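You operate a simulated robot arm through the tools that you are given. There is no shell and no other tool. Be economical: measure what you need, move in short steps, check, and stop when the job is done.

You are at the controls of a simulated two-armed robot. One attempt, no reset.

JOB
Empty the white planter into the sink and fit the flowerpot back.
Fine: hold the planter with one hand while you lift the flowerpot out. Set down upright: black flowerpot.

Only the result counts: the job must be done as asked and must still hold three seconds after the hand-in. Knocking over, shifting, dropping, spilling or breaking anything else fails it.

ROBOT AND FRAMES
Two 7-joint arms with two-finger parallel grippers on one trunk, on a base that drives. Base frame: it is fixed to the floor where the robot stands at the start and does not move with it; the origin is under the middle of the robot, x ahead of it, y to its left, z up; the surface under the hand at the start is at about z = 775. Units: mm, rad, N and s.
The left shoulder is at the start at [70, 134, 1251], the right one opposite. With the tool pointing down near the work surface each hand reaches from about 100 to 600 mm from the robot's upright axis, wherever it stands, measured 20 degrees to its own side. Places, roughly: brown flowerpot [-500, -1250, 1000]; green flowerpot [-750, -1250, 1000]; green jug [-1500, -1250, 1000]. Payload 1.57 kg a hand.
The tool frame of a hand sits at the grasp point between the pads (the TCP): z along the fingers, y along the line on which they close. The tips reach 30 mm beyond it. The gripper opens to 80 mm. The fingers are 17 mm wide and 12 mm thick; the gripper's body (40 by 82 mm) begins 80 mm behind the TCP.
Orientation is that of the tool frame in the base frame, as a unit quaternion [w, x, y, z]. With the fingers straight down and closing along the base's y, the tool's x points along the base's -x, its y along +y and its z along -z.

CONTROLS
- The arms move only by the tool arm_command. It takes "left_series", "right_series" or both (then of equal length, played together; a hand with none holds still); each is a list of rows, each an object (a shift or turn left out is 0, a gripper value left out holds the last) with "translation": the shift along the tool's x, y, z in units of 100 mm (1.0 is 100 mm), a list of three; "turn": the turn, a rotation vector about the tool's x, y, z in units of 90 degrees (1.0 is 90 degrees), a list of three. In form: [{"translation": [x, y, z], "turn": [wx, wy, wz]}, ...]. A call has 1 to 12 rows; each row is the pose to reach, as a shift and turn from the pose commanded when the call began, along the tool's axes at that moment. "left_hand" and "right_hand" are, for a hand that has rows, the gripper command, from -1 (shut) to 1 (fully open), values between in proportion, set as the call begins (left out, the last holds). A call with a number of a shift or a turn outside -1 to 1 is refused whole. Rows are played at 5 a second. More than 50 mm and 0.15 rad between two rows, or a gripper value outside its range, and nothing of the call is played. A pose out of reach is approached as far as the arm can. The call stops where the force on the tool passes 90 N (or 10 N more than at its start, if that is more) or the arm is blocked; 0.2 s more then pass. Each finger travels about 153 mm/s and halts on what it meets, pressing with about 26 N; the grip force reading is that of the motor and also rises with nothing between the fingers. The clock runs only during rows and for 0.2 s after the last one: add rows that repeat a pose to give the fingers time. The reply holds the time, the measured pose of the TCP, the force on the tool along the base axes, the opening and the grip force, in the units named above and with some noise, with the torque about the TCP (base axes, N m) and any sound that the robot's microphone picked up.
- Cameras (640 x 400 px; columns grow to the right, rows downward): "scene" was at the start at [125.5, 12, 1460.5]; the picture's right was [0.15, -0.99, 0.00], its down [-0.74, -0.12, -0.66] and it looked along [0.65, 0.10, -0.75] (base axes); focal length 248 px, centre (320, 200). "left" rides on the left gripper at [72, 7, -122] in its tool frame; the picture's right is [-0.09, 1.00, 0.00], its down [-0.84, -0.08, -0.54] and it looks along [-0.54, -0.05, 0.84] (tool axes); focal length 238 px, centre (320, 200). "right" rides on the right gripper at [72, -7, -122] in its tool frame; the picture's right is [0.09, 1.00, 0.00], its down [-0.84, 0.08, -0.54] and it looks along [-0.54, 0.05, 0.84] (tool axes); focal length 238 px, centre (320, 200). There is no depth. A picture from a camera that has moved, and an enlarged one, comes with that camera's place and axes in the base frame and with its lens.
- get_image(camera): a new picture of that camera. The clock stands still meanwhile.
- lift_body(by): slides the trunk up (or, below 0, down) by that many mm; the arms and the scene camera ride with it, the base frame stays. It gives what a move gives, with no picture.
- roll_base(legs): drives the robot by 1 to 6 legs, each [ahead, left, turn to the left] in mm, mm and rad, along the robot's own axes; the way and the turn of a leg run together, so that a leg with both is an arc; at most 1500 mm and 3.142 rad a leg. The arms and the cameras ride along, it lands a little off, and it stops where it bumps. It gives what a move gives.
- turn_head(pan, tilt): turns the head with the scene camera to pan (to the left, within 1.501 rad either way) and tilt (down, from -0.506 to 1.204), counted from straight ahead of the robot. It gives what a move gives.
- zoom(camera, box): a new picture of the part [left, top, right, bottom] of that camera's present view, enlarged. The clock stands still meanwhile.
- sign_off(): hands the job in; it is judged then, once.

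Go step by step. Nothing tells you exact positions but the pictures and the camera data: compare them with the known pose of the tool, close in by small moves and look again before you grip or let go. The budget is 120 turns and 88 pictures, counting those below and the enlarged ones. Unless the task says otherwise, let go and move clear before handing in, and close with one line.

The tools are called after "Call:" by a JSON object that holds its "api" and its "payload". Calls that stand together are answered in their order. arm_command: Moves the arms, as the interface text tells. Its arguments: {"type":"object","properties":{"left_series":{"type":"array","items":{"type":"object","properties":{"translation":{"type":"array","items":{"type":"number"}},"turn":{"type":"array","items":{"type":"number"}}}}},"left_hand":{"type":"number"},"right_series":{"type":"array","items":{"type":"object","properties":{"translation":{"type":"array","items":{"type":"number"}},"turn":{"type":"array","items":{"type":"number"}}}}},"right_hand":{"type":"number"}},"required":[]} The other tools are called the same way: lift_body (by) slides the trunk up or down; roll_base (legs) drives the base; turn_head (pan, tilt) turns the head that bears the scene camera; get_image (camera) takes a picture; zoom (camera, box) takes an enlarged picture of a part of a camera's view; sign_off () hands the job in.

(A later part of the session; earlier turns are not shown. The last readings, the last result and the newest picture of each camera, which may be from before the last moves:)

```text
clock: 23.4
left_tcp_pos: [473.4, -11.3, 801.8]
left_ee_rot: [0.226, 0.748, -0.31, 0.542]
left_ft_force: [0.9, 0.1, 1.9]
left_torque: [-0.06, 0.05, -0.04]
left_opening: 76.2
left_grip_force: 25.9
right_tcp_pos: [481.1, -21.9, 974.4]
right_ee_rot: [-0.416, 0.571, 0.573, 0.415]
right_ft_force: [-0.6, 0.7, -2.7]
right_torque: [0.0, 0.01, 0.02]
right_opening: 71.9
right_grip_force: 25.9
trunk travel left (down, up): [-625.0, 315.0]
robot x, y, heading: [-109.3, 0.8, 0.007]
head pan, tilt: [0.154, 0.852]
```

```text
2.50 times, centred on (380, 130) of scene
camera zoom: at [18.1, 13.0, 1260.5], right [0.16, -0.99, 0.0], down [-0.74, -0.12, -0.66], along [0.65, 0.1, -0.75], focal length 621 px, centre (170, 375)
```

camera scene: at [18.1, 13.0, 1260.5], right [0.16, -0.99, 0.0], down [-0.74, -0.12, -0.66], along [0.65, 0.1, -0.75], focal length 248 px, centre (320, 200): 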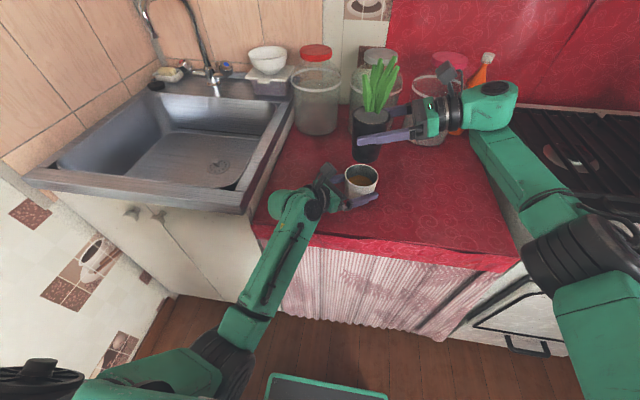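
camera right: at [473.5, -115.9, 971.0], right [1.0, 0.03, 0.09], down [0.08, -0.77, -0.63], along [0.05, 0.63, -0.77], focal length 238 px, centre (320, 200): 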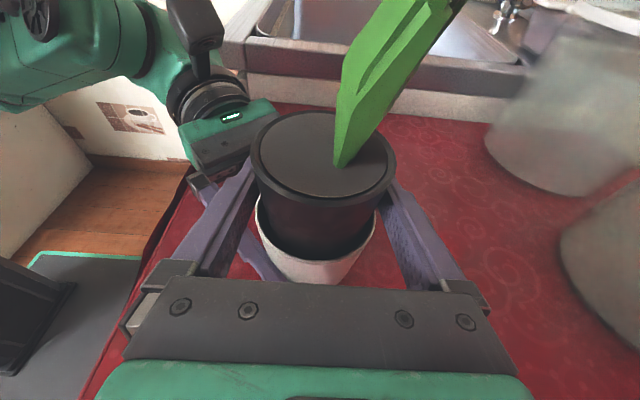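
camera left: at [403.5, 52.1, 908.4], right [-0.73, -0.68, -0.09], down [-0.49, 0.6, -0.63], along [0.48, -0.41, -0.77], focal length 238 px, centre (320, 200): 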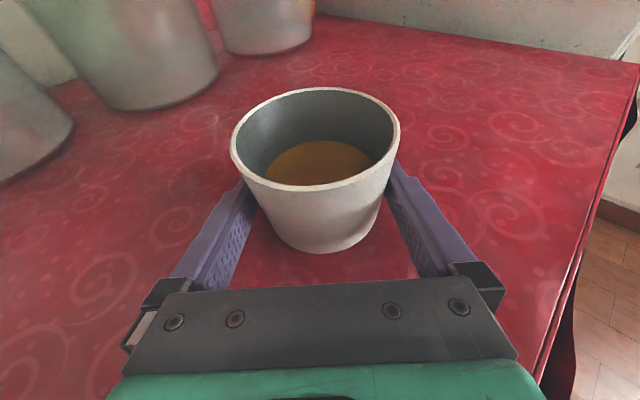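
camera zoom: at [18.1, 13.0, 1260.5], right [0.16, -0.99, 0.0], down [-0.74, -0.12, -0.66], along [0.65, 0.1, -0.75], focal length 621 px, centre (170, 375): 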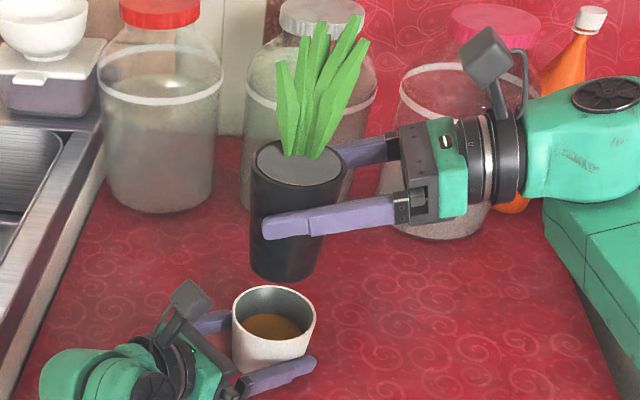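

The pot's bottom is about 72 mm below the right TCP. I carry it right and slightly back, to about (440, -172).

Call:
{"api": "arm_command", "payload": {"right_series": [{"translation": [-0.062, -0.08, -0.19]}, {"translation": [-0.124, -0.16, -0.38]}, {"translation": [-0.185, -0.24, -0.57]}, {"translation": [-0.247, -0.32, -0.76]}, {"translation": [-0.309, -0.4, -0.951]}, {"translation": [-0.309, -0.4, -0.951]}]}}

Call:
{"api": "arm_command", "payload": {"right_series": [{"translation": [-0.15, 0, -0.09]}, {"translation": [-0.3, 0, -0.18]}, {"translation": [-0.45, 0, -0.24]}, {"translation": [-0.6, 0, -0.3]}, {"translation": [-0.74, 0, -0.338]}, {"translation": [-0.74, 0, -0.338]}]}}

Call:
{"api": "get_image", "payload": {"camera": "scene"}}

Call:
{"api": "get_image", "payload": {"camera": "left"}}

```text
clock: 24.9
left_tcp_pos: [474.6, -10.6, 801.5]
left_ee_rot: [0.226, 0.748, -0.31, 0.542]
left_ft_force: [-0.5, 1.0, 2.6]
left_torque: [-0.04, -0.01, -0.05]
left_opening: 76.5
left_grip_force: 26.7
right_tcp_pos: [441.3, -122.6, 973.9]
right_ee_rot: [-0.416, 0.571, 0.574, 0.415]
right_ft_force: [-0.3, 0.3, -1.4]
right_torque: [-0.05, 0.0, 0.03]
right_opening: 71.7
right_grip_force: 25.9
trunk travel left (down, up): [-625.0, 315.0]
robot x, y, heading: [-106.0, 0.9, 0.002]
head pan, tilt: [0.154, 0.852]
```

```text
clock: 26.2
left_tcp_pos: [473.5, -10.0, 802.1]
left_ee_rot: [0.226, 0.747, -0.309, 0.543]
left_ft_force: [-0.7, 0.6, 1.0]
left_torque: [-0.1, 0.05, -0.06]
left_opening: 76.2
left_grip_force: 25.8
right_tcp_pos: [441.8, -176.3, 913.0]
right_ee_rot: [-0.417, 0.57, 0.573, 0.415]
right_ft_force: [-0.1, -1.3, -2.5]
right_torque: [-0.06, 0.01, 0.0]
right_opening: 71.7
right_grip_force: 26.4
trunk travel left (down, up): [-625.0, 315.0]
robot x, y, heading: [-104.0, -0.8, 0.006]
head pan, tilt: [0.154, 0.852]
```

```text
49 pictures are left
camera scene: at [18.3, 12.7, 1260.5], right [0.16, -0.99, 0.0], down [-0.74, -0.12, -0.66], along [0.65, 0.1, -0.75], focal length 248 px, centre (320, 200)
```

scene: 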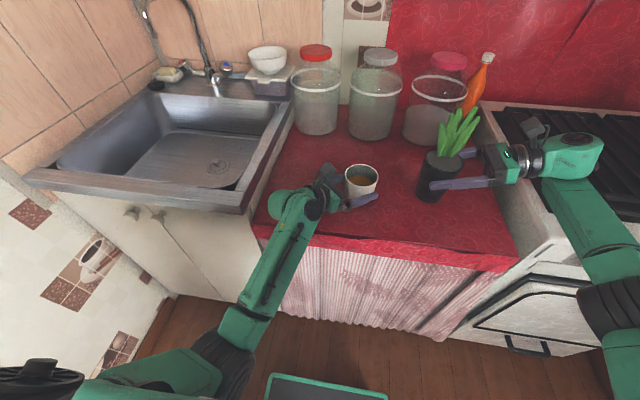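

```text
48 pictures are left
camera left: at [403.6, 51.9, 908.4], right [-0.73, -0.68, -0.09], down [-0.49, 0.6, -0.63], along [0.48, -0.41, -0.77], focal length 238 px, centre (320, 200)
```

left: 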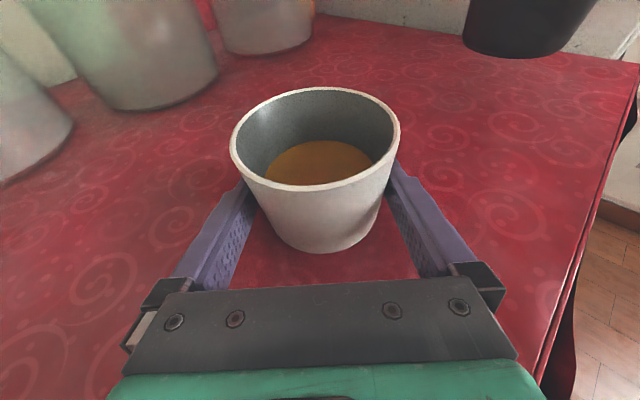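

Call:
{"api": "arm_command", "payload": {"right_series": [{"translation": [-0.13, 0, 0.042]}, {"translation": [-0.26, 0, 0.085]}, {"translation": [-0.4, 0, 0.13]}, {"translation": [-0.523, 0, 0.17]}, {"translation": [-0.523, 0, 0.17]}]}}

Call:
{"api": "zoom", "payload": {"camera": "left", "box": [400, 0, 640, 150]}}

Call:
{"api": "zoom", "payload": {"camera": "scene", "box": [360, 110, 520, 210]}}

```text
clock: 27.4
left_tcp_pos: [472.4, -7.9, 804.9]
left_ee_rot: [0.227, 0.747, -0.308, 0.544]
left_ft_force: [0.1, 0.0, -0.6]
left_torque: [0.03, 0.0, 0.01]
left_opening: 76.1
left_grip_force: 26.0
right_tcp_pos: [442.1, -174.1, 869.2]
right_ee_rot: [-0.411, 0.568, 0.577, 0.419]
right_ft_force: [-0.3, 0.1, -3.0]
right_torque: [0.0, 0.02, 0.0]
right_opening: 72.0
right_grip_force: 26.1
trunk travel left (down, up): [-625.0, 315.0]
robot x, y, heading: [-105.3, -1.1, 0.01]
head pan, tilt: [0.154, 0.852]
```

```text
2.67 times, centred on (520, 75) of left
camera zoom: at [401.4, 55.4, 910.6], right [-0.72, -0.68, -0.09], down [-0.49, 0.6, -0.63], along [0.48, -0.42, -0.77], focal length 636 px, centre (-213, 533)
```

zoom: 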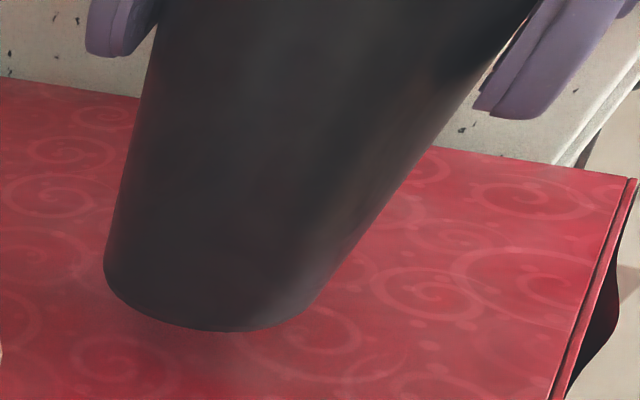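

```text
4.00 times, centred on (440, 160) of scene
camera zoom: at [14.9, 17.7, 1261.7], right [0.16, -0.99, 0.0], down [-0.74, -0.12, -0.66], along [0.65, 0.1, -0.75], focal length 993 px, centre (-160, 360)
```

zoom: 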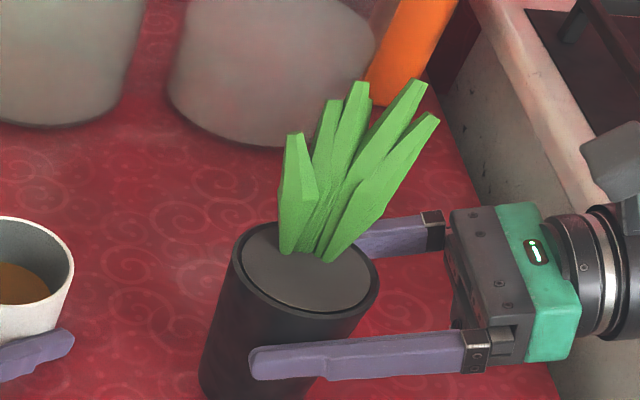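

The robot tilted slightly: the right arm pressed on the stove during the descent, and the TCP is 11 mm higher than commanded. I back up, then raise the trunk so the forearms come in from above, lifting the planter straight up with it.

Call:
{"api": "arm_command", "payload": {"right_series": [{"translation": [0.1, 0, -0.03]}, {"translation": [0.24, 0, -0.077]}, {"translation": [0.38, 0, -0.124]}, {"translation": [0.38, 0, -0.124]}]}}

Call:
{"api": "get_image", "payload": {"camera": "scene"}}

```text
clock: 28.4
left_tcp_pos: [474.8, -11.5, 802.2]
left_ee_rot: [0.226, 0.747, -0.309, 0.543]
left_ft_force: [0.8, 0.3, 0.3]
left_torque: [-0.07, 0.01, -0.02]
left_opening: 76.1
left_grip_force: 25.8
right_tcp_pos: [441.2, -176.4, 901.0]
right_ee_rot: [-0.416, 0.572, 0.573, 0.415]
right_ft_force: [0.4, 0.3, -1.7]
right_torque: [-0.06, 0.0, 0.02]
right_opening: 71.9
right_grip_force: 26.5
trunk travel left (down, up): [-625.0, 315.0]
robot x, y, heading: [-108.7, 2.5, 0.004]
head pan, tilt: [0.154, 0.852]
```

```text
45 pictures are left
camera scene: at [18.3, 13.0, 1260.4], right [0.16, -0.99, 0.0], down [-0.74, -0.12, -0.66], along [0.65, 0.1, -0.75], focal length 248 px, centre (320, 200)
```

scene: 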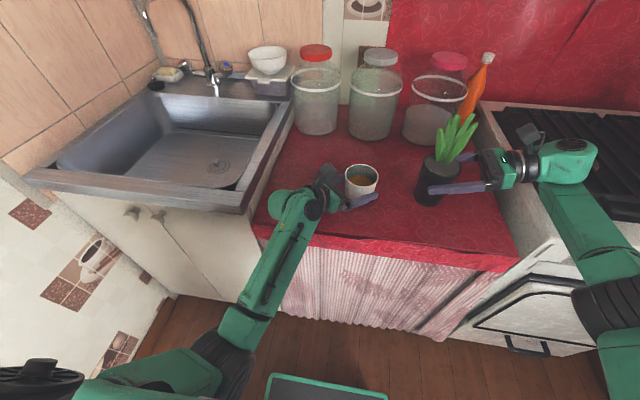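

Recovered to the nominal pose. I raise the trunk 120 mm.

Call:
{"api": "lift_body", "payload": {"by": 120}}

Call:
{"api": "get_image", "payload": {"camera": "scene"}}

Call:
{"api": "get_image", "payload": {"camera": "left"}}

```text
clock: 29.9
left_tcp_pos: [475.3, -9.9, 922.3]
left_ee_rot: [0.227, 0.747, -0.31, 0.542]
left_ft_force: [-0.9, 0.0, -0.4]
left_torque: [0.02, 0.03, 0.02]
left_opening: 76.0
left_grip_force: 26.2
right_tcp_pos: [442.0, -177.4, 1019.1]
right_ee_rot: [-0.417, 0.571, 0.573, 0.415]
right_ft_force: [-0.3, 0.3, -3.3]
right_torque: [-0.01, 0.0, 0.01]
right_opening: 71.8
right_grip_force: 26.1
trunk travel left (down, up): [-745.0, 195.0]
robot x, y, heading: [-106.3, 2.7, 0.007]
head pan, tilt: [0.154, 0.852]
```

```text
44 pictures are left
camera scene: at [19.0, 12.7, 1380.4], right [0.16, -0.99, 0.0], down [-0.74, -0.12, -0.66], along [0.65, 0.1, -0.75], focal length 248 px, centre (320, 200)
```

scene: 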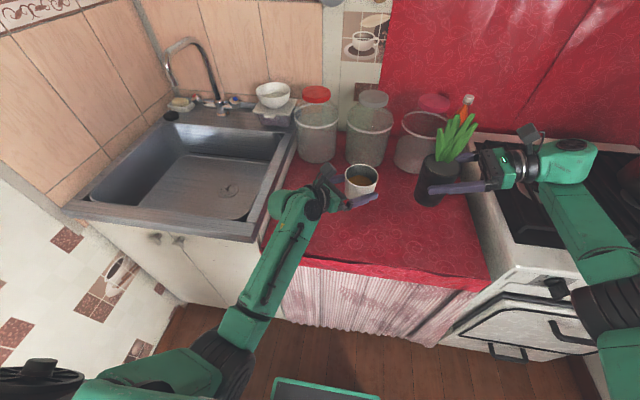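

```text
43 pictures are left
camera left: at [404.1, 51.9, 1028.0], right [-0.73, -0.68, -0.09], down [-0.49, 0.6, -0.63], along [0.48, -0.41, -0.77], focal length 238 px, centre (320, 200)
```

left: 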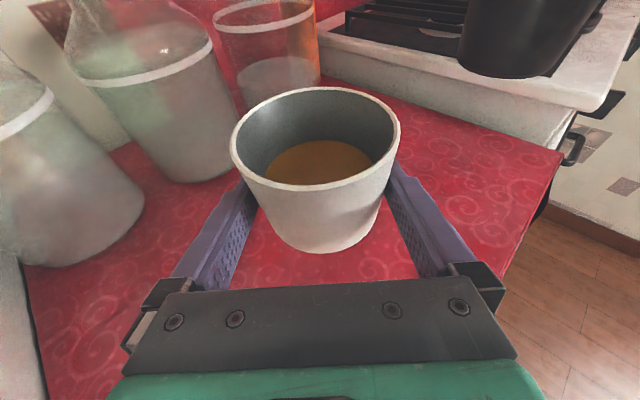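

The planter is held level in the air. To keep the right wrist off the stove, I yaw the right hand 45° so it mirrors the left, then lower the pot.

Call:
{"api": "arm_command", "payload": {"right_series": [{"translation": [0.013, 0, 0.04], "turn": [-0.079, 0, 0.0257]}, {"translation": [0.026, 0, 0.08], "turn": [-0.1585, 0, 0.0515]}, {"translation": [0.04, 0, 0.12], "turn": [-0.238, 0, 0.077]}, {"translation": [0.053, 0, 0.16], "turn": [-0.317, 0, 0.103]}, {"translation": [0.066, 0, 0.2], "turn": [-0.396, 0, 0.129]}, {"translation": [0.08, 0, 0.247], "turn": [-0.4755, 0, 0.1545]}, {"translation": [0.08, 0, 0.247], "turn": [-0.4755, 0, 0.1545]}]}}

Call:
{"api": "get_image", "payload": {"camera": "scene"}}

```text
clock: 31.6
left_tcp_pos: [475.2, -11.3, 922.8]
left_ee_rot: [0.226, 0.747, -0.31, 0.543]
left_ft_force: [0.7, -0.6, -1.3]
left_torque: [0.01, 0.01, 0.02]
left_opening: 76.3
left_grip_force: 26.1
right_tcp_pos: [441.7, -149.9, 1019.4]
right_ee_rot: [-0.226, 0.747, 0.311, 0.542]
right_ft_force: [0.4, -0.4, -1.5]
right_torque: [0.03, 0.02, 0.05]
right_opening: 72.2
right_grip_force: 26.5
trunk travel left (down, up): [-745.0, 195.0]
robot x, y, heading: [-111.7, -0.0, 0.007]
head pan, tilt: [0.154, 0.852]
```

```text
42 pictures are left
camera scene: at [19.1, 12.6, 1380.4], right [0.16, -0.99, 0.0], down [-0.74, -0.12, -0.66], along [0.65, 0.1, -0.75], focal length 248 px, centre (320, 200)
```

scene: 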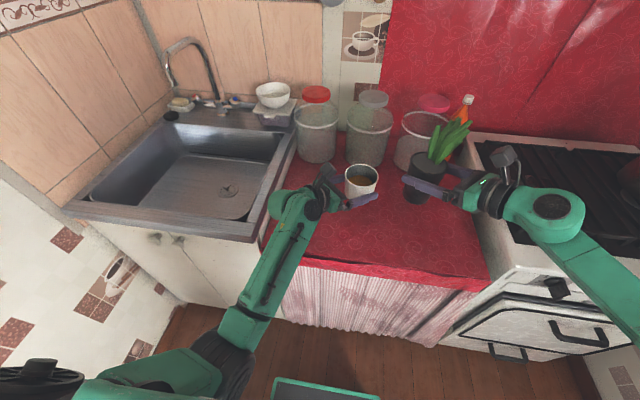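

Call:
{"api": "arm_command", "payload": {"right_series": [{"translation": [-0.24, 0, 0.077]}, {"translation": [-0.48, 0, 0.155]}, {"translation": [-0.72, 0, 0.232]}, {"translation": [-0.951, 0, 0.309]}, {"translation": [-0.951, 0, 0.309]}]}}

Call:
{"api": "arm_command", "payload": {"right_series": [{"translation": [-0.15, 0, 0.05]}, {"translation": [-0.3, 0, 0.1]}, {"translation": [-0.4, 0, 0.13]}, {"translation": [-0.523, 0, 0.17]}, {"translation": [-0.523, 0, 0.17]}]}}

Call:
{"api": "get_image", "payload": {"camera": "scene"}}

Call:
{"api": "zoom", "payload": {"camera": "left", "box": [400, 0, 640, 150]}}

```text
clock: 32.8
left_tcp_pos: [474.4, -10.9, 921.6]
left_ee_rot: [0.227, 0.747, -0.31, 0.542]
left_ft_force: [-1.0, -0.6, -1.8]
left_torque: [0.01, 0.03, -0.01]
left_opening: 76.0
left_grip_force: 25.8
right_tcp_pos: [439.5, -150.7, 919.7]
right_ee_rot: [-0.226, 0.747, 0.311, 0.542]
right_ft_force: [0.0, 0.2, -1.6]
right_torque: [-0.02, 0.01, 0.0]
right_opening: 71.8
right_grip_force: 25.8
trunk travel left (down, up): [-745.0, 195.0]
robot x, y, heading: [-105.2, 1.3, 0.004]
head pan, tilt: [0.154, 0.852]
```

```text
clock: 34.0
left_tcp_pos: [474.4, -12.0, 920.7]
left_ee_rot: [0.226, 0.748, -0.31, 0.541]
left_ft_force: [0.1, -0.5, -0.8]
left_torque: [-0.01, -0.01, 0.04]
left_opening: 76.3
left_grip_force: 25.9
right_tcp_pos: [441.6, -150.7, 865.0]
right_ee_rot: [-0.227, 0.747, 0.311, 0.542]
right_ft_force: [-0.4, -0.8, -2.0]
right_torque: [-0.01, 0.0, 0.0]
right_opening: 72.0
right_grip_force: 25.9
trunk travel left (down, up): [-745.0, 195.0]
robot x, y, heading: [-107.7, 1.0, 0.003]
head pan, tilt: [0.154, 0.852]
```

```text
41 pictures are left
camera scene: at [18.7, 12.7, 1380.4], right [0.16, -0.99, 0.0], down [-0.74, -0.12, -0.66], along [0.65, 0.1, -0.75], focal length 248 px, centre (320, 200)
```

scene: 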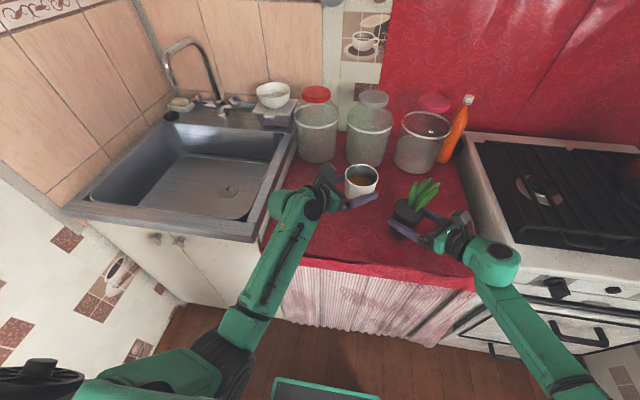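

```text
2.67 times, centred on (520, 75) of left
camera zoom: at [403.9, 51.9, 1028.2], right [-0.73, -0.68, -0.09], down [-0.49, 0.6, -0.63], along [0.48, -0.41, -0.77], focal length 636 px, centre (-213, 533)
```

zoom: 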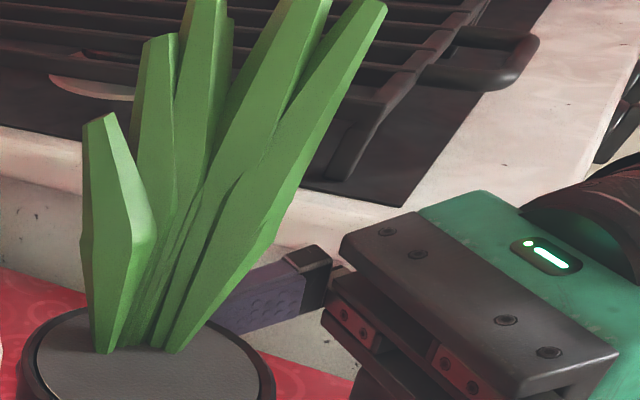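

Clear of the stove. Now the final small descent, watching the force.

Call:
{"api": "arm_command", "payload": {"right_series": [{"translation": [-0.038, 0, 0.0124]}, {"translation": [-0.076, 0, 0.0247]}, {"translation": [-0.095, 0, 0.031]}, {"translation": [-0.095, 0, 0.031]}]}}

Call:
{"api": "zoom", "payload": {"camera": "scene", "box": [360, 160, 480, 260]}}

```text
clock: 35.0
left_tcp_pos: [475.5, -11.2, 921.7]
left_ee_rot: [0.227, 0.747, -0.31, 0.543]
left_ft_force: [-0.3, -0.4, -0.8]
left_torque: [-0.02, 0.02, -0.01]
left_opening: 75.5
left_grip_force: 25.7
right_tcp_pos: [440.2, -152.1, 855.0]
right_ee_rot: [-0.226, 0.747, 0.311, 0.543]
right_ft_force: [-0.4, -0.3, -2.7]
right_torque: [-0.01, 0.06, -0.03]
right_opening: 72.0
right_grip_force: 25.8
trunk travel left (down, up): [-745.0, 195.0]
robot x, y, heading: [-106.6, -1.2, 0.007]
head pan, tilt: [0.154, 0.852]
```

```text
4.00 times, centred on (420, 210) of scene
camera zoom: at [18.8, 12.8, 1380.4], right [0.16, -0.99, 0.0], down [-0.74, -0.12, -0.66], along [0.65, 0.1, -0.75], focal length 993 px, centre (-80, 160)
```

zoom: 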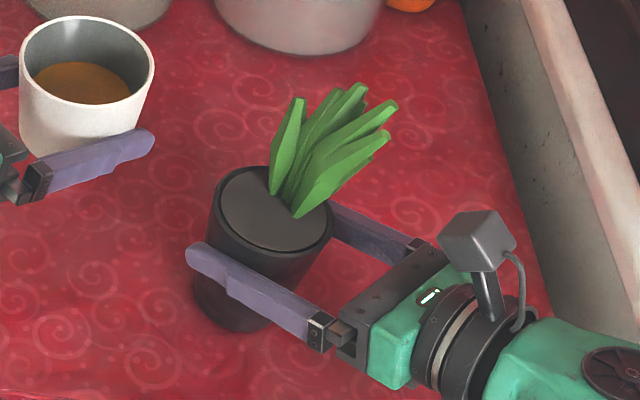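

Call:
{"api": "arm_command", "payload": {"right_series": [{"translation": [-0.019, 0, 0.006]}, {"translation": [-0.038, 0, 0.0124]}, {"translation": [-0.048, 0, 0.0155]}, {"translation": [-0.048, 0, 0.0155]}]}}

```text
clock: 36.0
left_tcp_pos: [475.5, -11.4, 922.0]
left_ee_rot: [0.227, 0.747, -0.31, 0.542]
left_ft_force: [0.0, 0.0, -0.4]
left_torque: [0.0, 0.01, 0.0]
left_opening: 76.2
left_grip_force: 25.8
right_tcp_pos: [441.2, -151.3, 851.4]
right_ee_rot: [-0.227, 0.746, 0.312, 0.542]
right_ft_force: [-1.0, -0.3, -3.3]
right_torque: [0.01, 0.03, -0.02]
right_opening: 72.0
right_grip_force: 25.8
trunk travel left (down, up): [-745.0, 195.0]
robot x, y, heading: [-106.0, -1.6, 0.004]
head pan, tilt: [0.154, 0.852]
```

Call:
{"api": "arm_command", "payload": {"right_series": [{"translation": [-0.019, 0, 0.006]}, {"translation": [-0.038, 0, 0.0124]}, {"translation": [-0.038, 0, 0.0124]}, {"translation": [-0.038, 0, 0.0124]}]}}

```text
clock: 37.0
left_tcp_pos: [474.8, -11.3, 922.0]
left_ee_rot: [0.227, 0.747, -0.31, 0.543]
left_ft_force: [0.6, -0.4, -1.0]
left_torque: [0.02, 0.03, 0.02]
left_opening: 75.6
left_grip_force: 26.4
right_tcp_pos: [441.0, -152.6, 848.8]
right_ee_rot: [-0.225, 0.746, 0.31, 0.545]
right_ft_force: [4.4, 0.7, 8.6]
right_torque: [0.12, -0.09, -0.06]
right_opening: 71.9
right_grip_force: 26.6
trunk travel left (down, up): [-745.0, 195.0]
robot x, y, heading: [-108.4, -0.2, 0.006]
head pan, tilt: [0.154, 0.852]
```

Contact with the counter. I relax 1 mm, open, and check before retracting.

Call:
{"api": "arm_command", "payload": {"right_series": [{"translation": [0.01, 0, -0.003]}, {"translation": [0.01, 0, -0.003]}]}}

Call:
{"api": "arm_command", "payload": {"right_series": [{"translation": [0, 0, 0]}, {"translation": [0, 0, 0]}, {"translation": [0, 0, 0]}], "right_hand": 1}}

Call:
{"api": "get_image", "payload": {"camera": "right"}}

```text
clock: 37.5
left_tcp_pos: [473.8, -10.4, 923.0]
left_ee_rot: [0.226, 0.747, -0.31, 0.543]
left_ft_force: [0.0, -1.1, -1.4]
left_torque: [0.03, 0.01, 0.0]
left_opening: 76.0
left_grip_force: 26.0
right_tcp_pos: [440.6, -151.7, 848.9]
right_ee_rot: [-0.226, 0.746, 0.311, 0.543]
right_ft_force: [4.9, 1.1, 9.4]
right_torque: [0.27, -0.18, -0.08]
right_opening: 71.9
right_grip_force: 26.3
trunk travel left (down, up): [-745.0, 195.0]
robot x, y, heading: [-107.3, 0.9, 0.004]
head pan, tilt: [0.154, 0.852]
```

```text
clock: 38.4
left_tcp_pos: [475.0, -11.1, 922.1]
left_ee_rot: [0.225, 0.748, -0.309, 0.542]
left_ft_force: [0.3, -0.1, -1.3]
left_torque: [0.01, -0.01, -0.01]
left_opening: 76.0
left_grip_force: 25.9
right_tcp_pos: [442.0, -151.2, 847.4]
right_ee_rot: [-0.227, 0.746, 0.311, 0.543]
right_ft_force: [-0.7, 0.1, 0.4]
right_torque: [-0.02, 0.02, 0.01]
right_opening: 79.6
right_grip_force: 0.1
trunk travel left (down, up): [-745.0, 195.0]
robot x, y, heading: [-104.1, -1.1, 0.005]
head pan, tilt: [0.154, 0.852]
```

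```text
38 pictures are left
camera right: at [370.2, -213.3, 954.1], right [0.73, -0.68, 0.09], down [-0.49, -0.6, -0.63], along [0.48, 0.41, -0.77], focal length 238 px, centre (320, 200)
```

right: 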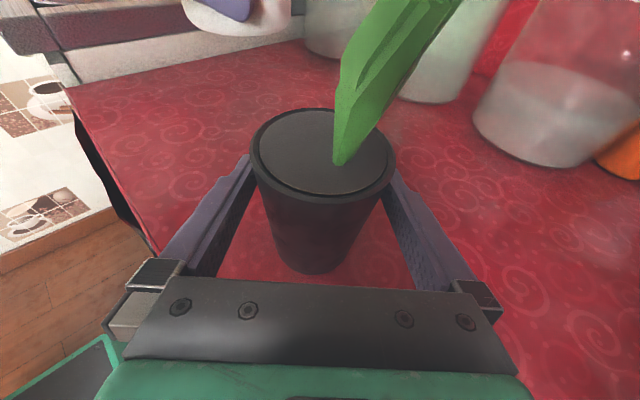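

The pot stands upright on the counter. I retract the right hand along its approach line.

Call:
{"api": "arm_command", "payload": {"right_series": [{"translation": [0, 0, -0.15]}, {"translation": [0, 0, -0.3]}, {"translation": [0, 0, -0.5]}, {"translation": [0, 0, -0.75]}, {"translation": [0, 0, -1.0]}, {"translation": [0, 0, -1.0]}]}}

Call:
{"api": "get_image", "payload": {"camera": "scene"}}

```text
clock: 39.8
left_tcp_pos: [474.0, -11.2, 921.8]
left_ee_rot: [0.226, 0.748, -0.309, 0.542]
left_ft_force: [0.4, -0.5, -1.2]
left_torque: [0.01, 0.0, 0.01]
left_opening: 75.9
left_grip_force: 26.2
right_tcp_pos: [374.2, -218.1, 879.4]
right_ee_rot: [-0.226, 0.747, 0.311, 0.543]
right_ft_force: [0.2, 0.7, 0.7]
right_torque: [-0.02, -0.03, -0.02]
right_opening: 80.3
right_grip_force: 0.1
trunk travel left (down, up): [-745.0, 195.0]
robot x, y, heading: [-109.4, 1.5, 0.004]
head pan, tilt: [0.154, 0.852]
```

```text
37 pictures are left
camera scene: at [18.8, 13.2, 1380.4], right [0.16, -0.99, 0.0], down [-0.74, -0.12, -0.66], along [0.65, 0.1, -0.75], focal length 248 px, centre (320, 200)
```

scene: 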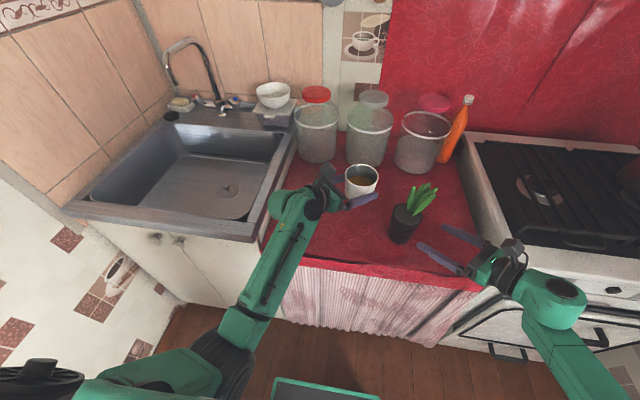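

Now the left hand carries the planter up and left, over the sink.

Call:
{"api": "arm_command", "payload": {"left_series": [{"translation": [0.1, 0, -0.03]}, {"translation": [0.15, -0.1, -0.15]}, {"translation": [0.155, -0.25, -0.27]}, {"translation": [0.16, -0.4, -0.41]}, {"translation": [0.16, -0.55, -0.53]}, {"translation": [0.16, -0.7, -0.67]}, {"translation": [0.162, -0.848, -0.796]}, {"translation": [0.162, -0.848, -0.796]}]}}

Call:
{"api": "arm_command", "payload": {"left_series": [{"translation": [0.023, -0.12, -0.11]}, {"translation": [0.046, -0.24, -0.23]}, {"translation": [0.07, -0.36, -0.34]}, {"translation": [0.093, -0.485, -0.455]}, {"translation": [0.116, -0.606, -0.57]}, {"translation": [0.14, -0.727, -0.68]}, {"translation": [0.162, -0.848, -0.796]}, {"translation": [0.162, -0.848, -0.796]}]}}

Call:
{"api": "get_image", "payload": {"camera": "scene"}}

```text
clock: 41.5
left_tcp_pos: [484.0, 98.0, 961.7]
left_ee_rot: [0.227, 0.747, -0.31, 0.543]
left_ft_force: [-0.6, 0.3, -0.1]
left_torque: [0.06, -0.01, -0.02]
left_opening: 75.9
left_grip_force: 26.3
right_tcp_pos: [374.4, -219.6, 878.8]
right_ee_rot: [-0.226, 0.747, 0.311, 0.543]
right_ft_force: [-0.9, 0.2, -0.8]
right_torque: [0.03, 0.02, 0.0]
right_opening: 80.0
right_grip_force: 0.0
trunk travel left (down, up): [-745.0, 195.0]
robot x, y, heading: [-105.7, 0.6, 0.01]
head pan, tilt: [0.154, 0.852]
```

```text
clock: 43.4
left_tcp_pos: [492.9, 208.5, 1003.2]
left_ee_rot: [0.226, 0.747, -0.31, 0.542]
left_ft_force: [-1.2, 0.1, -0.9]
left_torque: [0.02, -0.02, -0.01]
left_opening: 75.6
left_grip_force: 26.0
right_tcp_pos: [374.4, -219.0, 878.7]
right_ee_rot: [-0.226, 0.747, 0.311, 0.543]
right_ft_force: [0.0, -1.1, -0.3]
right_torque: [0.03, -0.04, 0.0]
right_opening: 80.1
right_grip_force: 0.0
trunk travel left (down, up): [-745.0, 195.0]
robot x, y, heading: [-107.9, 2.1, 0.003]
head pan, tilt: [0.154, 0.852]
```

```text
36 pictures are left
camera scene: at [18.3, 12.7, 1380.5], right [0.16, -0.99, 0.0], down [-0.74, -0.12, -0.66], along [0.65, 0.1, -0.75], focal length 248 px, centre (320, 200)
```

scene: 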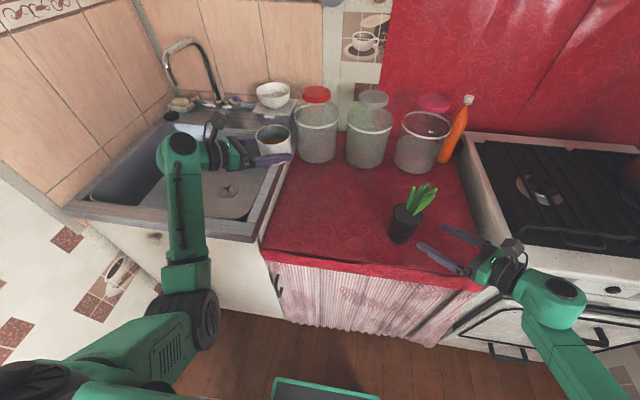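

Call:
{"api": "arm_command", "payload": {"left_series": [{"translation": [-0.025, -0.14, -0.077], "turn": [0.068, 0, -0.022]}, {"translation": [-0.05, -0.28, -0.154], "turn": [0.136, 0, -0.044]}, {"translation": [-0.075, -0.424, -0.23], "turn": [0.204, 0, -0.066]}, {"translation": [-0.1, -0.566, -0.307], "turn": [0.272, 0, -0.088]}, {"translation": [-0.125, -0.707, -0.384], "turn": [0.34, 0, -0.11]}, {"translation": [-0.15, -0.85, -0.46], "turn": [0.408, 0, -0.1325]}, {"translation": [-0.175, -0.99, -0.538], "turn": [0.4755, 0, -0.1545]}, {"translation": [-0.175, -0.99, -0.538], "turn": [0.4755, 0, -0.1545]}]}}

Call:
{"api": "get_image", "payload": {"camera": "scene"}}

Call:
{"api": "get_image", "payload": {"camera": "left"}}

```text
clock: 45.1
left_tcp_pos: [523.9, 318.6, 999.7]
left_ee_rot: [0.001, 0.809, 0.001, 0.588]
left_ft_force: [0.4, 0.0, -1.4]
left_torque: [0.02, -0.01, 0.01]
left_opening: 76.1
left_grip_force: 25.9
right_tcp_pos: [373.4, -219.1, 879.9]
right_ee_rot: [-0.226, 0.747, 0.311, 0.542]
right_ft_force: [0.2, 0.1, -0.7]
right_torque: [-0.02, -0.02, 0.02]
right_opening: 79.9
right_grip_force: 0.1
trunk travel left (down, up): [-745.0, 195.0]
robot x, y, heading: [-107.2, 0.9, 0.006]
head pan, tilt: [0.154, 0.852]
```

```text
35 pictures are left
camera scene: at [18.1, 13.4, 1380.5], right [0.16, -0.99, 0.0], down [-0.74, -0.12, -0.66], along [0.65, 0.1, -0.75], focal length 248 px, centre (320, 200)
```

scene: 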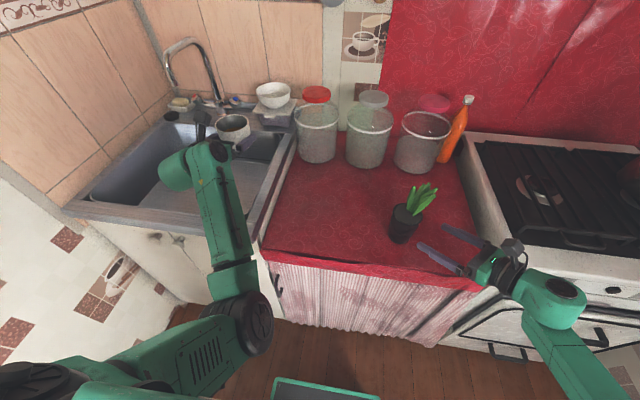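

```text
34 pictures are left
camera left: at [430.3, 314.3, 1107.1], right [-0.03, -1.0, -0.08], down [-0.77, 0.08, -0.63], along [0.63, 0.05, -0.77], focal length 238 px, centre (320, 200)
```

left: 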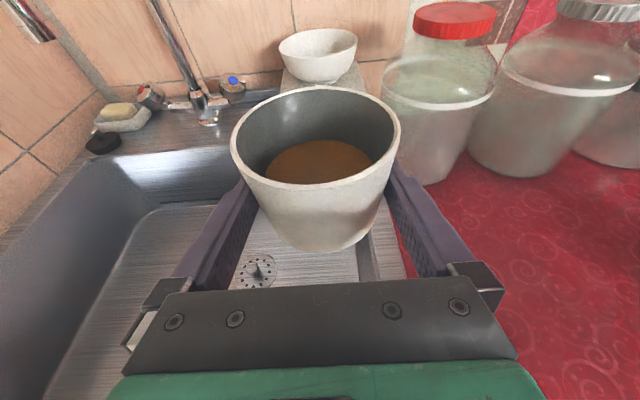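

Over the near part of the sink. I move 95 mm further left and down a bit, to the middle of the basin.

Call:
{"api": "arm_command", "payload": {"left_series": [{"translation": [-0.063, -0.136, -0.01]}, {"translation": [-0.126, -0.271, -0.02]}, {"translation": [-0.19, -0.407, -0.03]}, {"translation": [-0.253, -0.543, -0.038]}, {"translation": [-0.316, -0.68, -0.048]}, {"translation": [-0.38, -0.814, -0.058]}, {"translation": [-0.442, -0.95, -0.067]}, {"translation": [-0.442, -0.95, -0.067]}]}}

Call:
{"api": "get_image", "payload": {"camera": "scene"}}

```text
clock: 47.0
left_tcp_pos: [505.8, 414.7, 959.9]
left_ee_rot: [0.001, 0.809, 0.0, 0.587]
left_ft_force: [-0.2, 0.1, -0.9]
left_torque: [-0.02, 0.0, -0.01]
left_opening: 75.8
left_grip_force: 26.2
right_tcp_pos: [373.1, -218.7, 878.9]
right_ee_rot: [-0.225, 0.747, 0.31, 0.543]
right_ft_force: [-0.7, 0.7, -0.1]
right_torque: [-0.01, -0.01, 0.02]
right_opening: 79.8
right_grip_force: 0.0
trunk travel left (down, up): [-745.0, 195.0]
robot x, y, heading: [-106.1, -1.2, 0.004]
head pan, tilt: [0.154, 0.852]
```

```text
33 pictures are left
camera scene: at [18.3, 12.8, 1380.5], right [0.16, -0.99, 0.0], down [-0.74, -0.12, -0.66], along [0.65, 0.1, -0.75], focal length 248 px, centre (320, 200)
```

scene: 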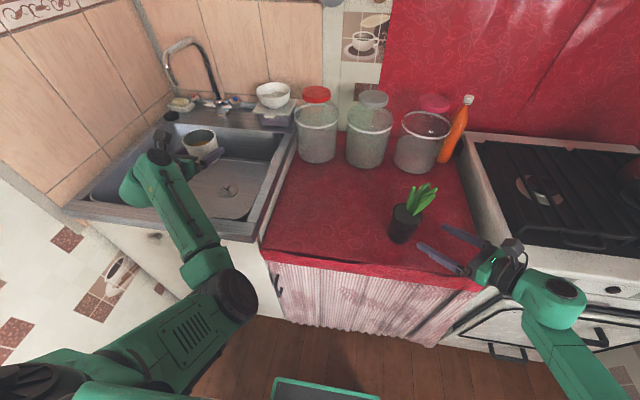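

Centred over the basin. I start tipping the planter to the left by rolling about the finger axis.

Call:
{"api": "arm_command", "payload": {"left_series": [{"turn": [0, 0, -0.07]}, {"turn": [0, 0, -0.14]}, {"turn": [0, 0, -0.21]}, {"turn": [0, 0, -0.28]}, {"turn": [0, 0, -0.35]}, {"turn": [0, 0, -0.35]}]}}

Call:
{"api": "get_image", "payload": {"camera": "left"}}

Call:
{"api": "get_image", "payload": {"camera": "scene"}}

```text
clock: 48.4
left_tcp_pos: [504.7, 414.6, 960.8]
left_ee_rot: [0.16, 0.779, 0.22, 0.565]
left_ft_force: [-0.5, -0.4, -1.8]
left_torque: [0.0, 0.0, 0.0]
left_opening: 75.8
left_grip_force: 26.0
right_tcp_pos: [374.5, -219.2, 878.7]
right_ee_rot: [-0.226, 0.747, 0.311, 0.543]
right_ft_force: [0.8, 0.0, 0.3]
right_torque: [0.01, 0.0, 0.01]
right_opening: 80.1
right_grip_force: 0.1
trunk travel left (down, up): [-745.0, 195.0]
robot x, y, heading: [-109.9, -1.6, 0.008]
head pan, tilt: [0.154, 0.852]
```

```text
32 pictures are left
camera left: at [409.4, 447.2, 1060.4], right [0.14, -0.9, 0.42], down [-0.75, -0.37, -0.55], along [0.65, -0.24, -0.72], focal length 238 px, centre (320, 200)
```

left: 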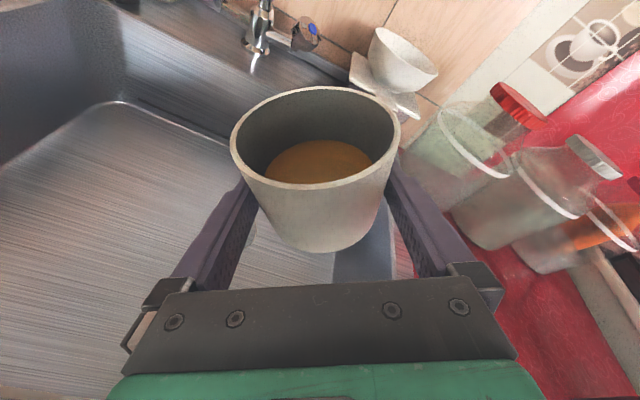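

```text
31 pictures are left
camera scene: at [18.3, 13.2, 1380.5], right [0.16, -0.99, 0.0], down [-0.74, -0.12, -0.66], along [0.65, 0.1, -0.75], focal length 248 px, centre (320, 200)
```

scene: 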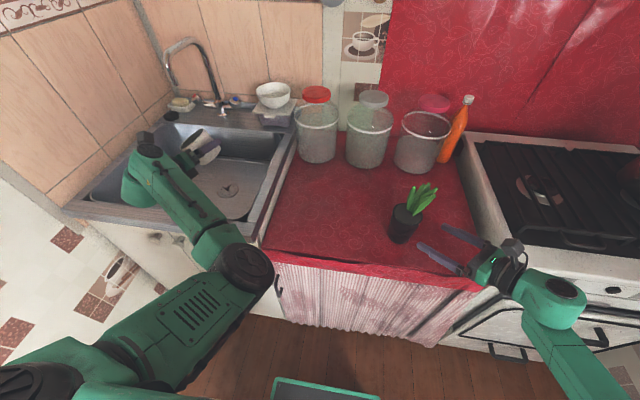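

The roll is reachable this way, so I continue tipping well past horizontal.

Call:
{"api": "arm_command", "payload": {"left_series": [{"turn": [0, 0, -0.08]}, {"turn": [0, 0, -0.16]}, {"turn": [0, 0, -0.24]}, {"turn": [0, 0, -0.32]}, {"turn": [0, 0, -0.4]}, {"turn": [0, 0, -0.48]}, {"turn": [0, 0, -0.56]}, {"turn": [0, 0, -0.64]}, {"turn": [0, 0, -0.72]}, {"turn": [0, 0, -0.8]}, {"turn": [0, 0, -0.88]}, {"turn": [0, 0, -0.95]}]}}

Call:
{"api": "get_image", "payload": {"camera": "left"}}

Call:
{"api": "get_image", "payload": {"camera": "scene"}}

```text
clock: 51.0
left_tcp_pos: [504.8, 414.3, 962.5]
left_ee_rot: [0.502, 0.424, 0.69, 0.305]
left_ft_force: [-0.4, 0.1, 0.6]
left_torque: [-0.01, 0.02, 0.0]
left_opening: 75.3
left_grip_force: 26.1
right_tcp_pos: [373.4, -219.6, 879.3]
right_ee_rot: [-0.226, 0.747, 0.312, 0.542]
right_ft_force: [-0.3, 0.1, 0.6]
right_torque: [0.04, 0.04, 0.01]
right_opening: 79.7
right_grip_force: 0.0
trunk travel left (down, up): [-745.0, 195.0]
robot x, y, heading: [-108.3, 0.9, 0.007]
head pan, tilt: [0.154, 0.852]
```

```text
30 pictures are left
camera left: at [380.9, 482.5, 974.0], right [0.29, 0.37, 0.88], down [-0.42, -0.78, 0.47], along [0.86, -0.51, -0.07], focal length 238 px, centre (320, 200)
```

left: 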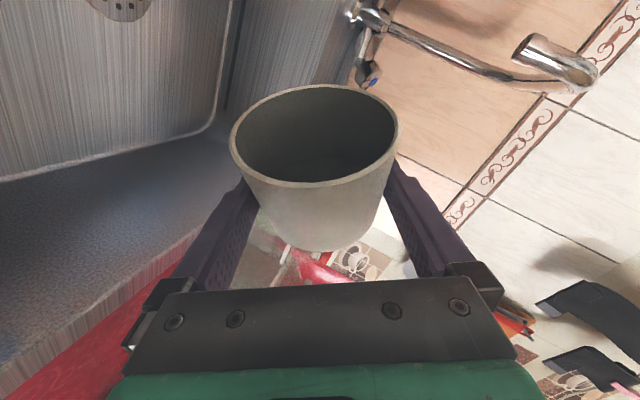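

```text
29 pictures are left
camera scene: at [17.8, 13.8, 1380.5], right [0.16, -0.99, 0.0], down [-0.74, -0.12, -0.66], along [0.65, 0.1, -0.75], focal length 248 px, centre (320, 200)
```

scene: 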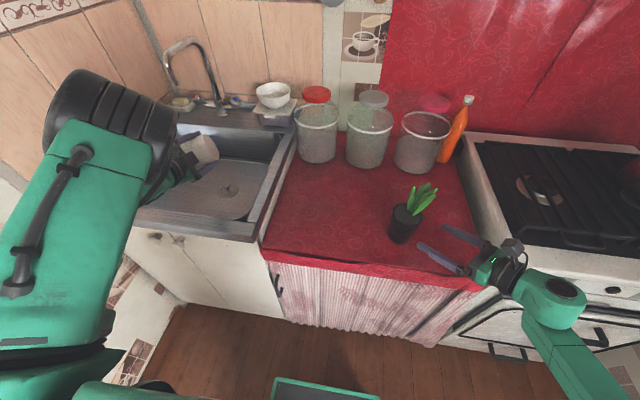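

The planter looks empty. I hold it tipped for a second, then check.

Call:
{"api": "arm_command", "payload": {"left_series": [{"turn": [0, 0, -0.07]}, {"turn": [0, 0, -0.07]}, {"turn": [0, 0, -0.07]}, {"turn": [0, 0, -0.07]}, {"turn": [0, 0, -0.07]}, {"turn": [0, 0, -0.07]}, {"turn": [0, 0, 0]}]}}

Call:
{"api": "zoom", "payload": {"camera": "left", "box": [220, 70, 420, 260]}}

```text
clock: 52.5
left_tcp_pos: [506.3, 414.8, 961.0]
left_ee_rot: [0.501, 0.424, 0.69, 0.306]
left_ft_force: [0.6, -1.0, -0.3]
left_torque: [-0.01, -0.02, 0.01]
left_opening: 75.2
left_grip_force: 25.9
right_tcp_pos: [373.1, -218.2, 879.8]
right_ee_rot: [-0.226, 0.747, 0.311, 0.542]
right_ft_force: [-0.4, 0.3, 0.2]
right_torque: [-0.03, 0.01, 0.01]
right_opening: 80.0
right_grip_force: 0.0
trunk travel left (down, up): [-745.0, 195.0]
robot x, y, heading: [-108.3, 1.9, 0.006]
head pan, tilt: [0.154, 0.852]
```

```text
2.11 times, centred on (320, 165) of left
camera zoom: at [380.7, 482.5, 973.3], right [0.29, 0.37, 0.88], down [-0.42, -0.78, 0.46], along [0.86, -0.5, -0.07], focal length 502 px, centre (320, 274)
```

zoom: 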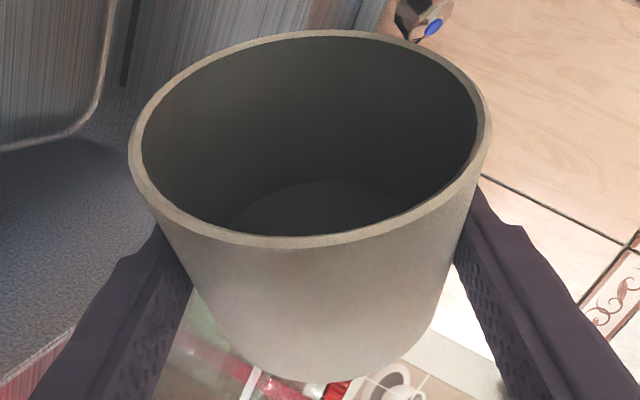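

Empty. I roll the planter back upright.

Call:
{"api": "arm_command", "payload": {"left_series": [{"turn": [0, 0, 0.08]}, {"turn": [0, 0, 0.16]}, {"turn": [0, 0, 0.24]}, {"turn": [0, 0, 0.32]}, {"turn": [0, 0, 0.4]}, {"turn": [0, 0, 0.48]}, {"turn": [0, 0, 0.56]}, {"turn": [0, 0, 0.64]}, {"turn": [0, 0, 0.72]}, {"turn": [0, 0, 0.8]}, {"turn": [0, 0, 0.88]}, {"turn": [0, 0, 0.95]}]}}

Call:
{"api": "arm_command", "payload": {"left_series": [{"turn": [0, 0, 0.07]}, {"turn": [0, 0, 0.14]}, {"turn": [0, 0, 0.21]}, {"turn": [0, 0, 0.28]}, {"turn": [0, 0, 0.35]}, {"turn": [0, 0, 0.35]}]}}

Call:
{"api": "get_image", "payload": {"camera": "left"}}

Call:
{"api": "get_image", "payload": {"camera": "scene"}}

```text
clock: 55.1
left_tcp_pos: [505.5, 414.9, 961.7]
left_ee_rot: [0.161, 0.779, 0.219, 0.565]
left_ft_force: [-0.8, 0.0, -0.6]
left_torque: [-0.01, 0.01, -0.01]
left_opening: 74.8
left_grip_force: 26.2
right_tcp_pos: [373.6, -218.3, 878.2]
right_ee_rot: [-0.226, 0.747, 0.311, 0.543]
right_ft_force: [-0.1, -0.9, -0.5]
right_torque: [0.0, -0.03, 0.02]
right_opening: 79.9
right_grip_force: 0.1
trunk travel left (down, up): [-745.0, 195.0]
robot x, y, heading: [-109.1, 2.8, 0.005]
head pan, tilt: [0.154, 0.852]
```

```text
clock: 56.5
left_tcp_pos: [503.8, 413.9, 961.4]
left_ee_rot: [0.0, 0.809, 0.0, 0.588]
left_ft_force: [0.3, -0.7, -0.4]
left_torque: [0.0, 0.0, -0.02]
left_opening: 75.1
left_grip_force: 25.9
right_tcp_pos: [373.0, -218.4, 880.1]
right_ee_rot: [-0.227, 0.747, 0.312, 0.542]
right_ft_force: [-0.4, -0.4, -0.1]
right_torque: [-0.01, -0.01, -0.02]
right_opening: 79.7
right_grip_force: 0.0
trunk travel left (down, up): [-745.0, 195.0]
robot x, y, heading: [-103.7, -1.3, 0.002]
head pan, tilt: [0.154, 0.852]
```

```text
27 pictures are left
camera left: at [410.7, 409.2, 1067.8], right [-0.03, -1.0, -0.09], down [-0.77, 0.08, -0.63], along [0.63, 0.05, -0.77], focal length 238 px, centre (320, 200)
```

left: 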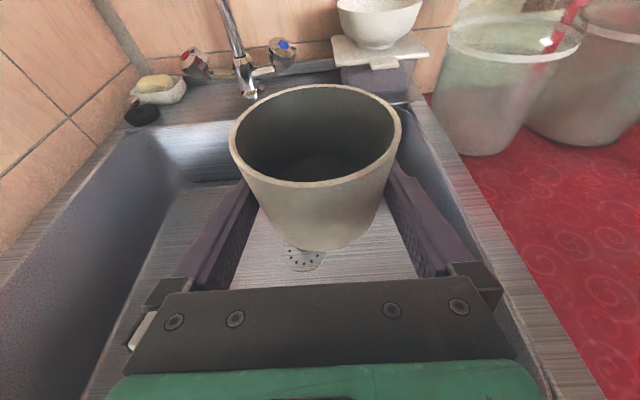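

```text
26 pictures are left
camera scene: at [18.2, 13.1, 1380.5], right [0.16, -0.99, 0.0], down [-0.74, -0.12, -0.66], along [0.65, 0.1, -0.75], focal length 248 px, centre (320, 200)
```

scene: 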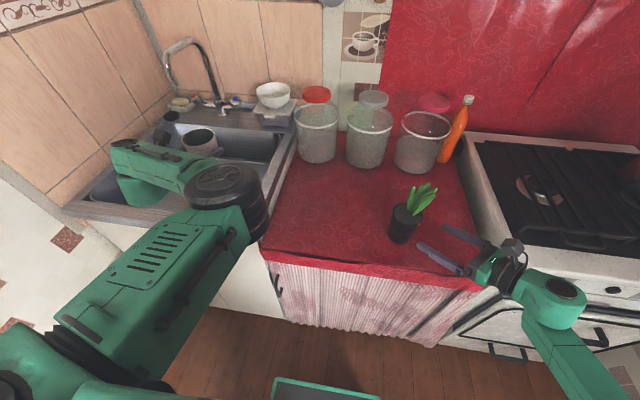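

The planter is upright and empty. The elbow took a different posture, so I retrace the path carefully with checks.

Call:
{"api": "arm_command", "payload": {"left_series": [{"translation": [0.063, 0.136, 0.01]}, {"translation": [0.126, 0.271, 0.02]}, {"translation": [0.19, 0.407, 0.03]}, {"translation": [0.253, 0.543, 0.038]}, {"translation": [0.316, 0.68, 0.048]}, {"translation": [0.38, 0.814, 0.058]}, {"translation": [0.442, 0.95, 0.067]}, {"translation": [0.442, 0.95, 0.067]}]}}

Call:
{"api": "get_image", "payload": {"camera": "scene"}}

```text
clock: 58.4
left_tcp_pos: [524.4, 319.0, 1001.1]
left_ee_rot: [0.002, 0.81, -0.001, 0.587]
left_ft_force: [-0.7, 0.8, -0.5]
left_torque: [0.0, -0.04, 0.03]
left_opening: 75.1
left_grip_force: 26.0
right_tcp_pos: [374.7, -219.7, 879.5]
right_ee_rot: [-0.227, 0.746, 0.312, 0.543]
right_ft_force: [0.0, 0.2, 0.5]
right_torque: [0.01, 0.02, 0.0]
right_opening: 80.2
right_grip_force: 0.0
trunk travel left (down, up): [-745.0, 195.0]
robot x, y, heading: [-109.7, 3.9, 0.004]
head pan, tilt: [0.154, 0.852]
```

```text
25 pictures are left
camera scene: at [18.4, 13.3, 1380.5], right [0.16, -0.99, 0.0], down [-0.74, -0.12, -0.66], along [0.65, 0.1, -0.75], focal length 248 px, centre (320, 200)
```

scene: 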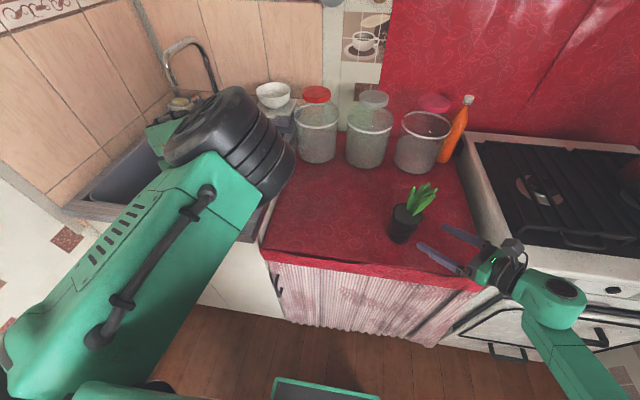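

Call:
{"api": "arm_command", "payload": {"left_series": [{"translation": [-0.013, 0.14, -0.04], "turn": [-0.068, 0, 0.022]}, {"translation": [-0.026, 0.28, -0.08], "turn": [-0.136, 0, 0.044]}, {"translation": [-0.04, 0.42, -0.12], "turn": [-0.204, 0, 0.066]}, {"translation": [-0.053, 0.56, -0.163], "turn": [-0.272, 0, 0.088]}, {"translation": [-0.066, 0.7, -0.204], "turn": [-0.34, 0, 0.11]}, {"translation": [-0.08, 0.84, -0.245], "turn": [-0.408, 0, 0.1325]}, {"translation": [-0.093, 0.98, -0.285], "turn": [-0.4755, 0, 0.1545]}, {"translation": [-0.093, 0.98, -0.285], "turn": [-0.4755, 0, 0.1545]}]}}

Call:
{"api": "get_image", "payload": {"camera": "scene"}}

```text
clock: 60.1
left_tcp_pos: [493.4, 222.4, 1002.2]
left_ee_rot: [0.226, 0.747, -0.309, 0.543]
left_ft_force: [0.0, 0.1, -0.8]
left_torque: [-0.02, 0.02, 0.03]
left_opening: 75.2
left_grip_force: 26.0
right_tcp_pos: [373.6, -219.3, 878.8]
right_ee_rot: [-0.227, 0.746, 0.312, 0.543]
right_ft_force: [0.2, 0.4, -0.6]
right_torque: [0.02, 0.0, 0.02]
right_opening: 80.0
right_grip_force: 0.1
trunk travel left (down, up): [-745.0, 195.0]
robot x, y, heading: [-110.9, -2.8, 0.003]
head pan, tilt: [0.154, 0.852]
```

```text
24 pictures are left
camera scene: at [18.0, 13.0, 1380.5], right [0.16, -0.99, 0.0], down [-0.74, -0.12, -0.66], along [0.65, 0.1, -0.75], focal length 248 px, centre (320, 200)
```

scene: 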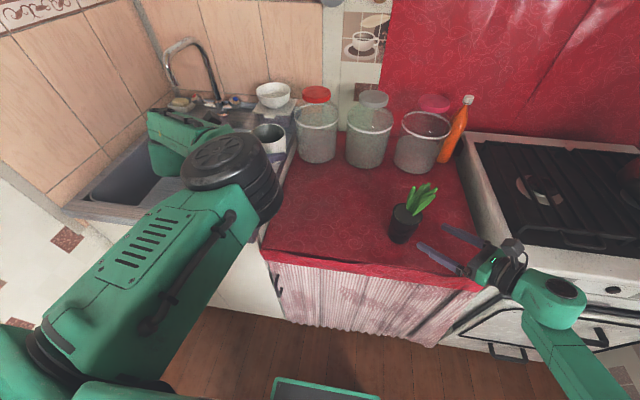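

Call:
{"api": "arm_command", "payload": {"left_series": [{"translation": [0.03, 0.12, 0.096]}, {"translation": [0.06, 0.24, 0.192]}, {"translation": [0.094, 0.363, 0.288]}, {"translation": [0.125, 0.485, 0.384]}, {"translation": [0.156, 0.606, 0.48]}, {"translation": [0.187, 0.727, 0.576]}, {"translation": [0.219, 0.848, 0.672]}, {"translation": [0.219, 0.848, 0.672]}]}}

Call:
{"api": "arm_command", "payload": {"left_series": [{"translation": [0.03, 0.12, 0.096]}, {"translation": [0.06, 0.24, 0.192]}, {"translation": [0.094, 0.363, 0.288]}, {"translation": [0.125, 0.485, 0.384]}, {"translation": [0.156, 0.606, 0.48]}, {"translation": [0.187, 0.727, 0.576]}, {"translation": [0.219, 0.848, 0.672]}, {"translation": [0.219, 0.848, 0.672]}]}}

Call:
{"api": "get_image", "payload": {"camera": "scene"}}

```text
clock: 62.0
left_tcp_pos: [484.7, 111.1, 1001.5]
left_ee_rot: [0.226, 0.747, -0.309, 0.543]
left_ft_force: [0.2, 0.9, -0.7]
left_torque: [0.01, -0.01, -0.04]
left_opening: 74.7
left_grip_force: 25.7
right_tcp_pos: [373.5, -218.2, 878.5]
right_ee_rot: [-0.226, 0.747, 0.311, 0.543]
right_ft_force: [-0.9, -0.3, -0.9]
right_torque: [0.02, 0.01, 0.0]
right_opening: 79.8
right_grip_force: 0.0
trunk travel left (down, up): [-745.0, 195.0]
robot x, y, heading: [-106.5, -1.8, 0.002]
head pan, tilt: [0.154, 0.852]
```

```text
clock: 63.8
left_tcp_pos: [527.4, 58.1, 984.6]
left_ee_rot: [0.227, 0.747, -0.31, 0.542]
left_ft_force: [-0.7, 0.1, -1.0]
left_torque: [0.01, -0.01, 0.02]
left_opening: 74.6
left_grip_force: 25.7
left hand out of reach, approached as far as the arm can: row 2, 3, 4, 5, 6, 7, 8
right_tcp_pos: [373.5, -219.1, 879.3]
right_ee_rot: [-0.226, 0.747, 0.311, 0.543]
right_ft_force: [-0.3, 0.4, 0.6]
right_torque: [0.0, 0.0, 0.02]
right_opening: 80.1
right_grip_force: 0.1
trunk travel left (down, up): [-745.0, 195.0]
robot x, y, heading: [-109.8, 2.6, 0.006]
head pan, tilt: [0.154, 0.852]
```

```text
23 pictures are left
camera scene: at [18.1, 13.0, 1380.5], right [0.16, -0.99, 0.0], down [-0.74, -0.12, -0.66], along [0.65, 0.1, -0.75], focal length 248 px, centre (320, 200)
```

scene: 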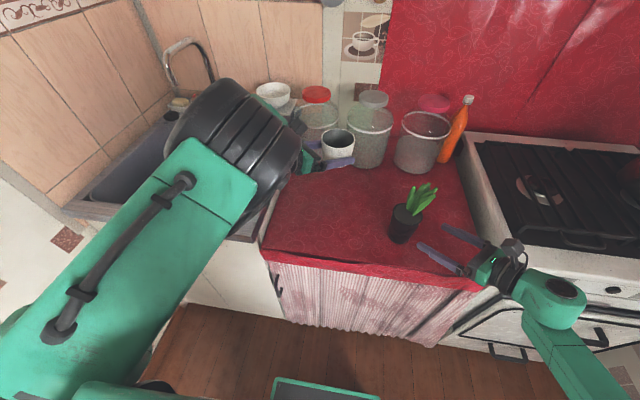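

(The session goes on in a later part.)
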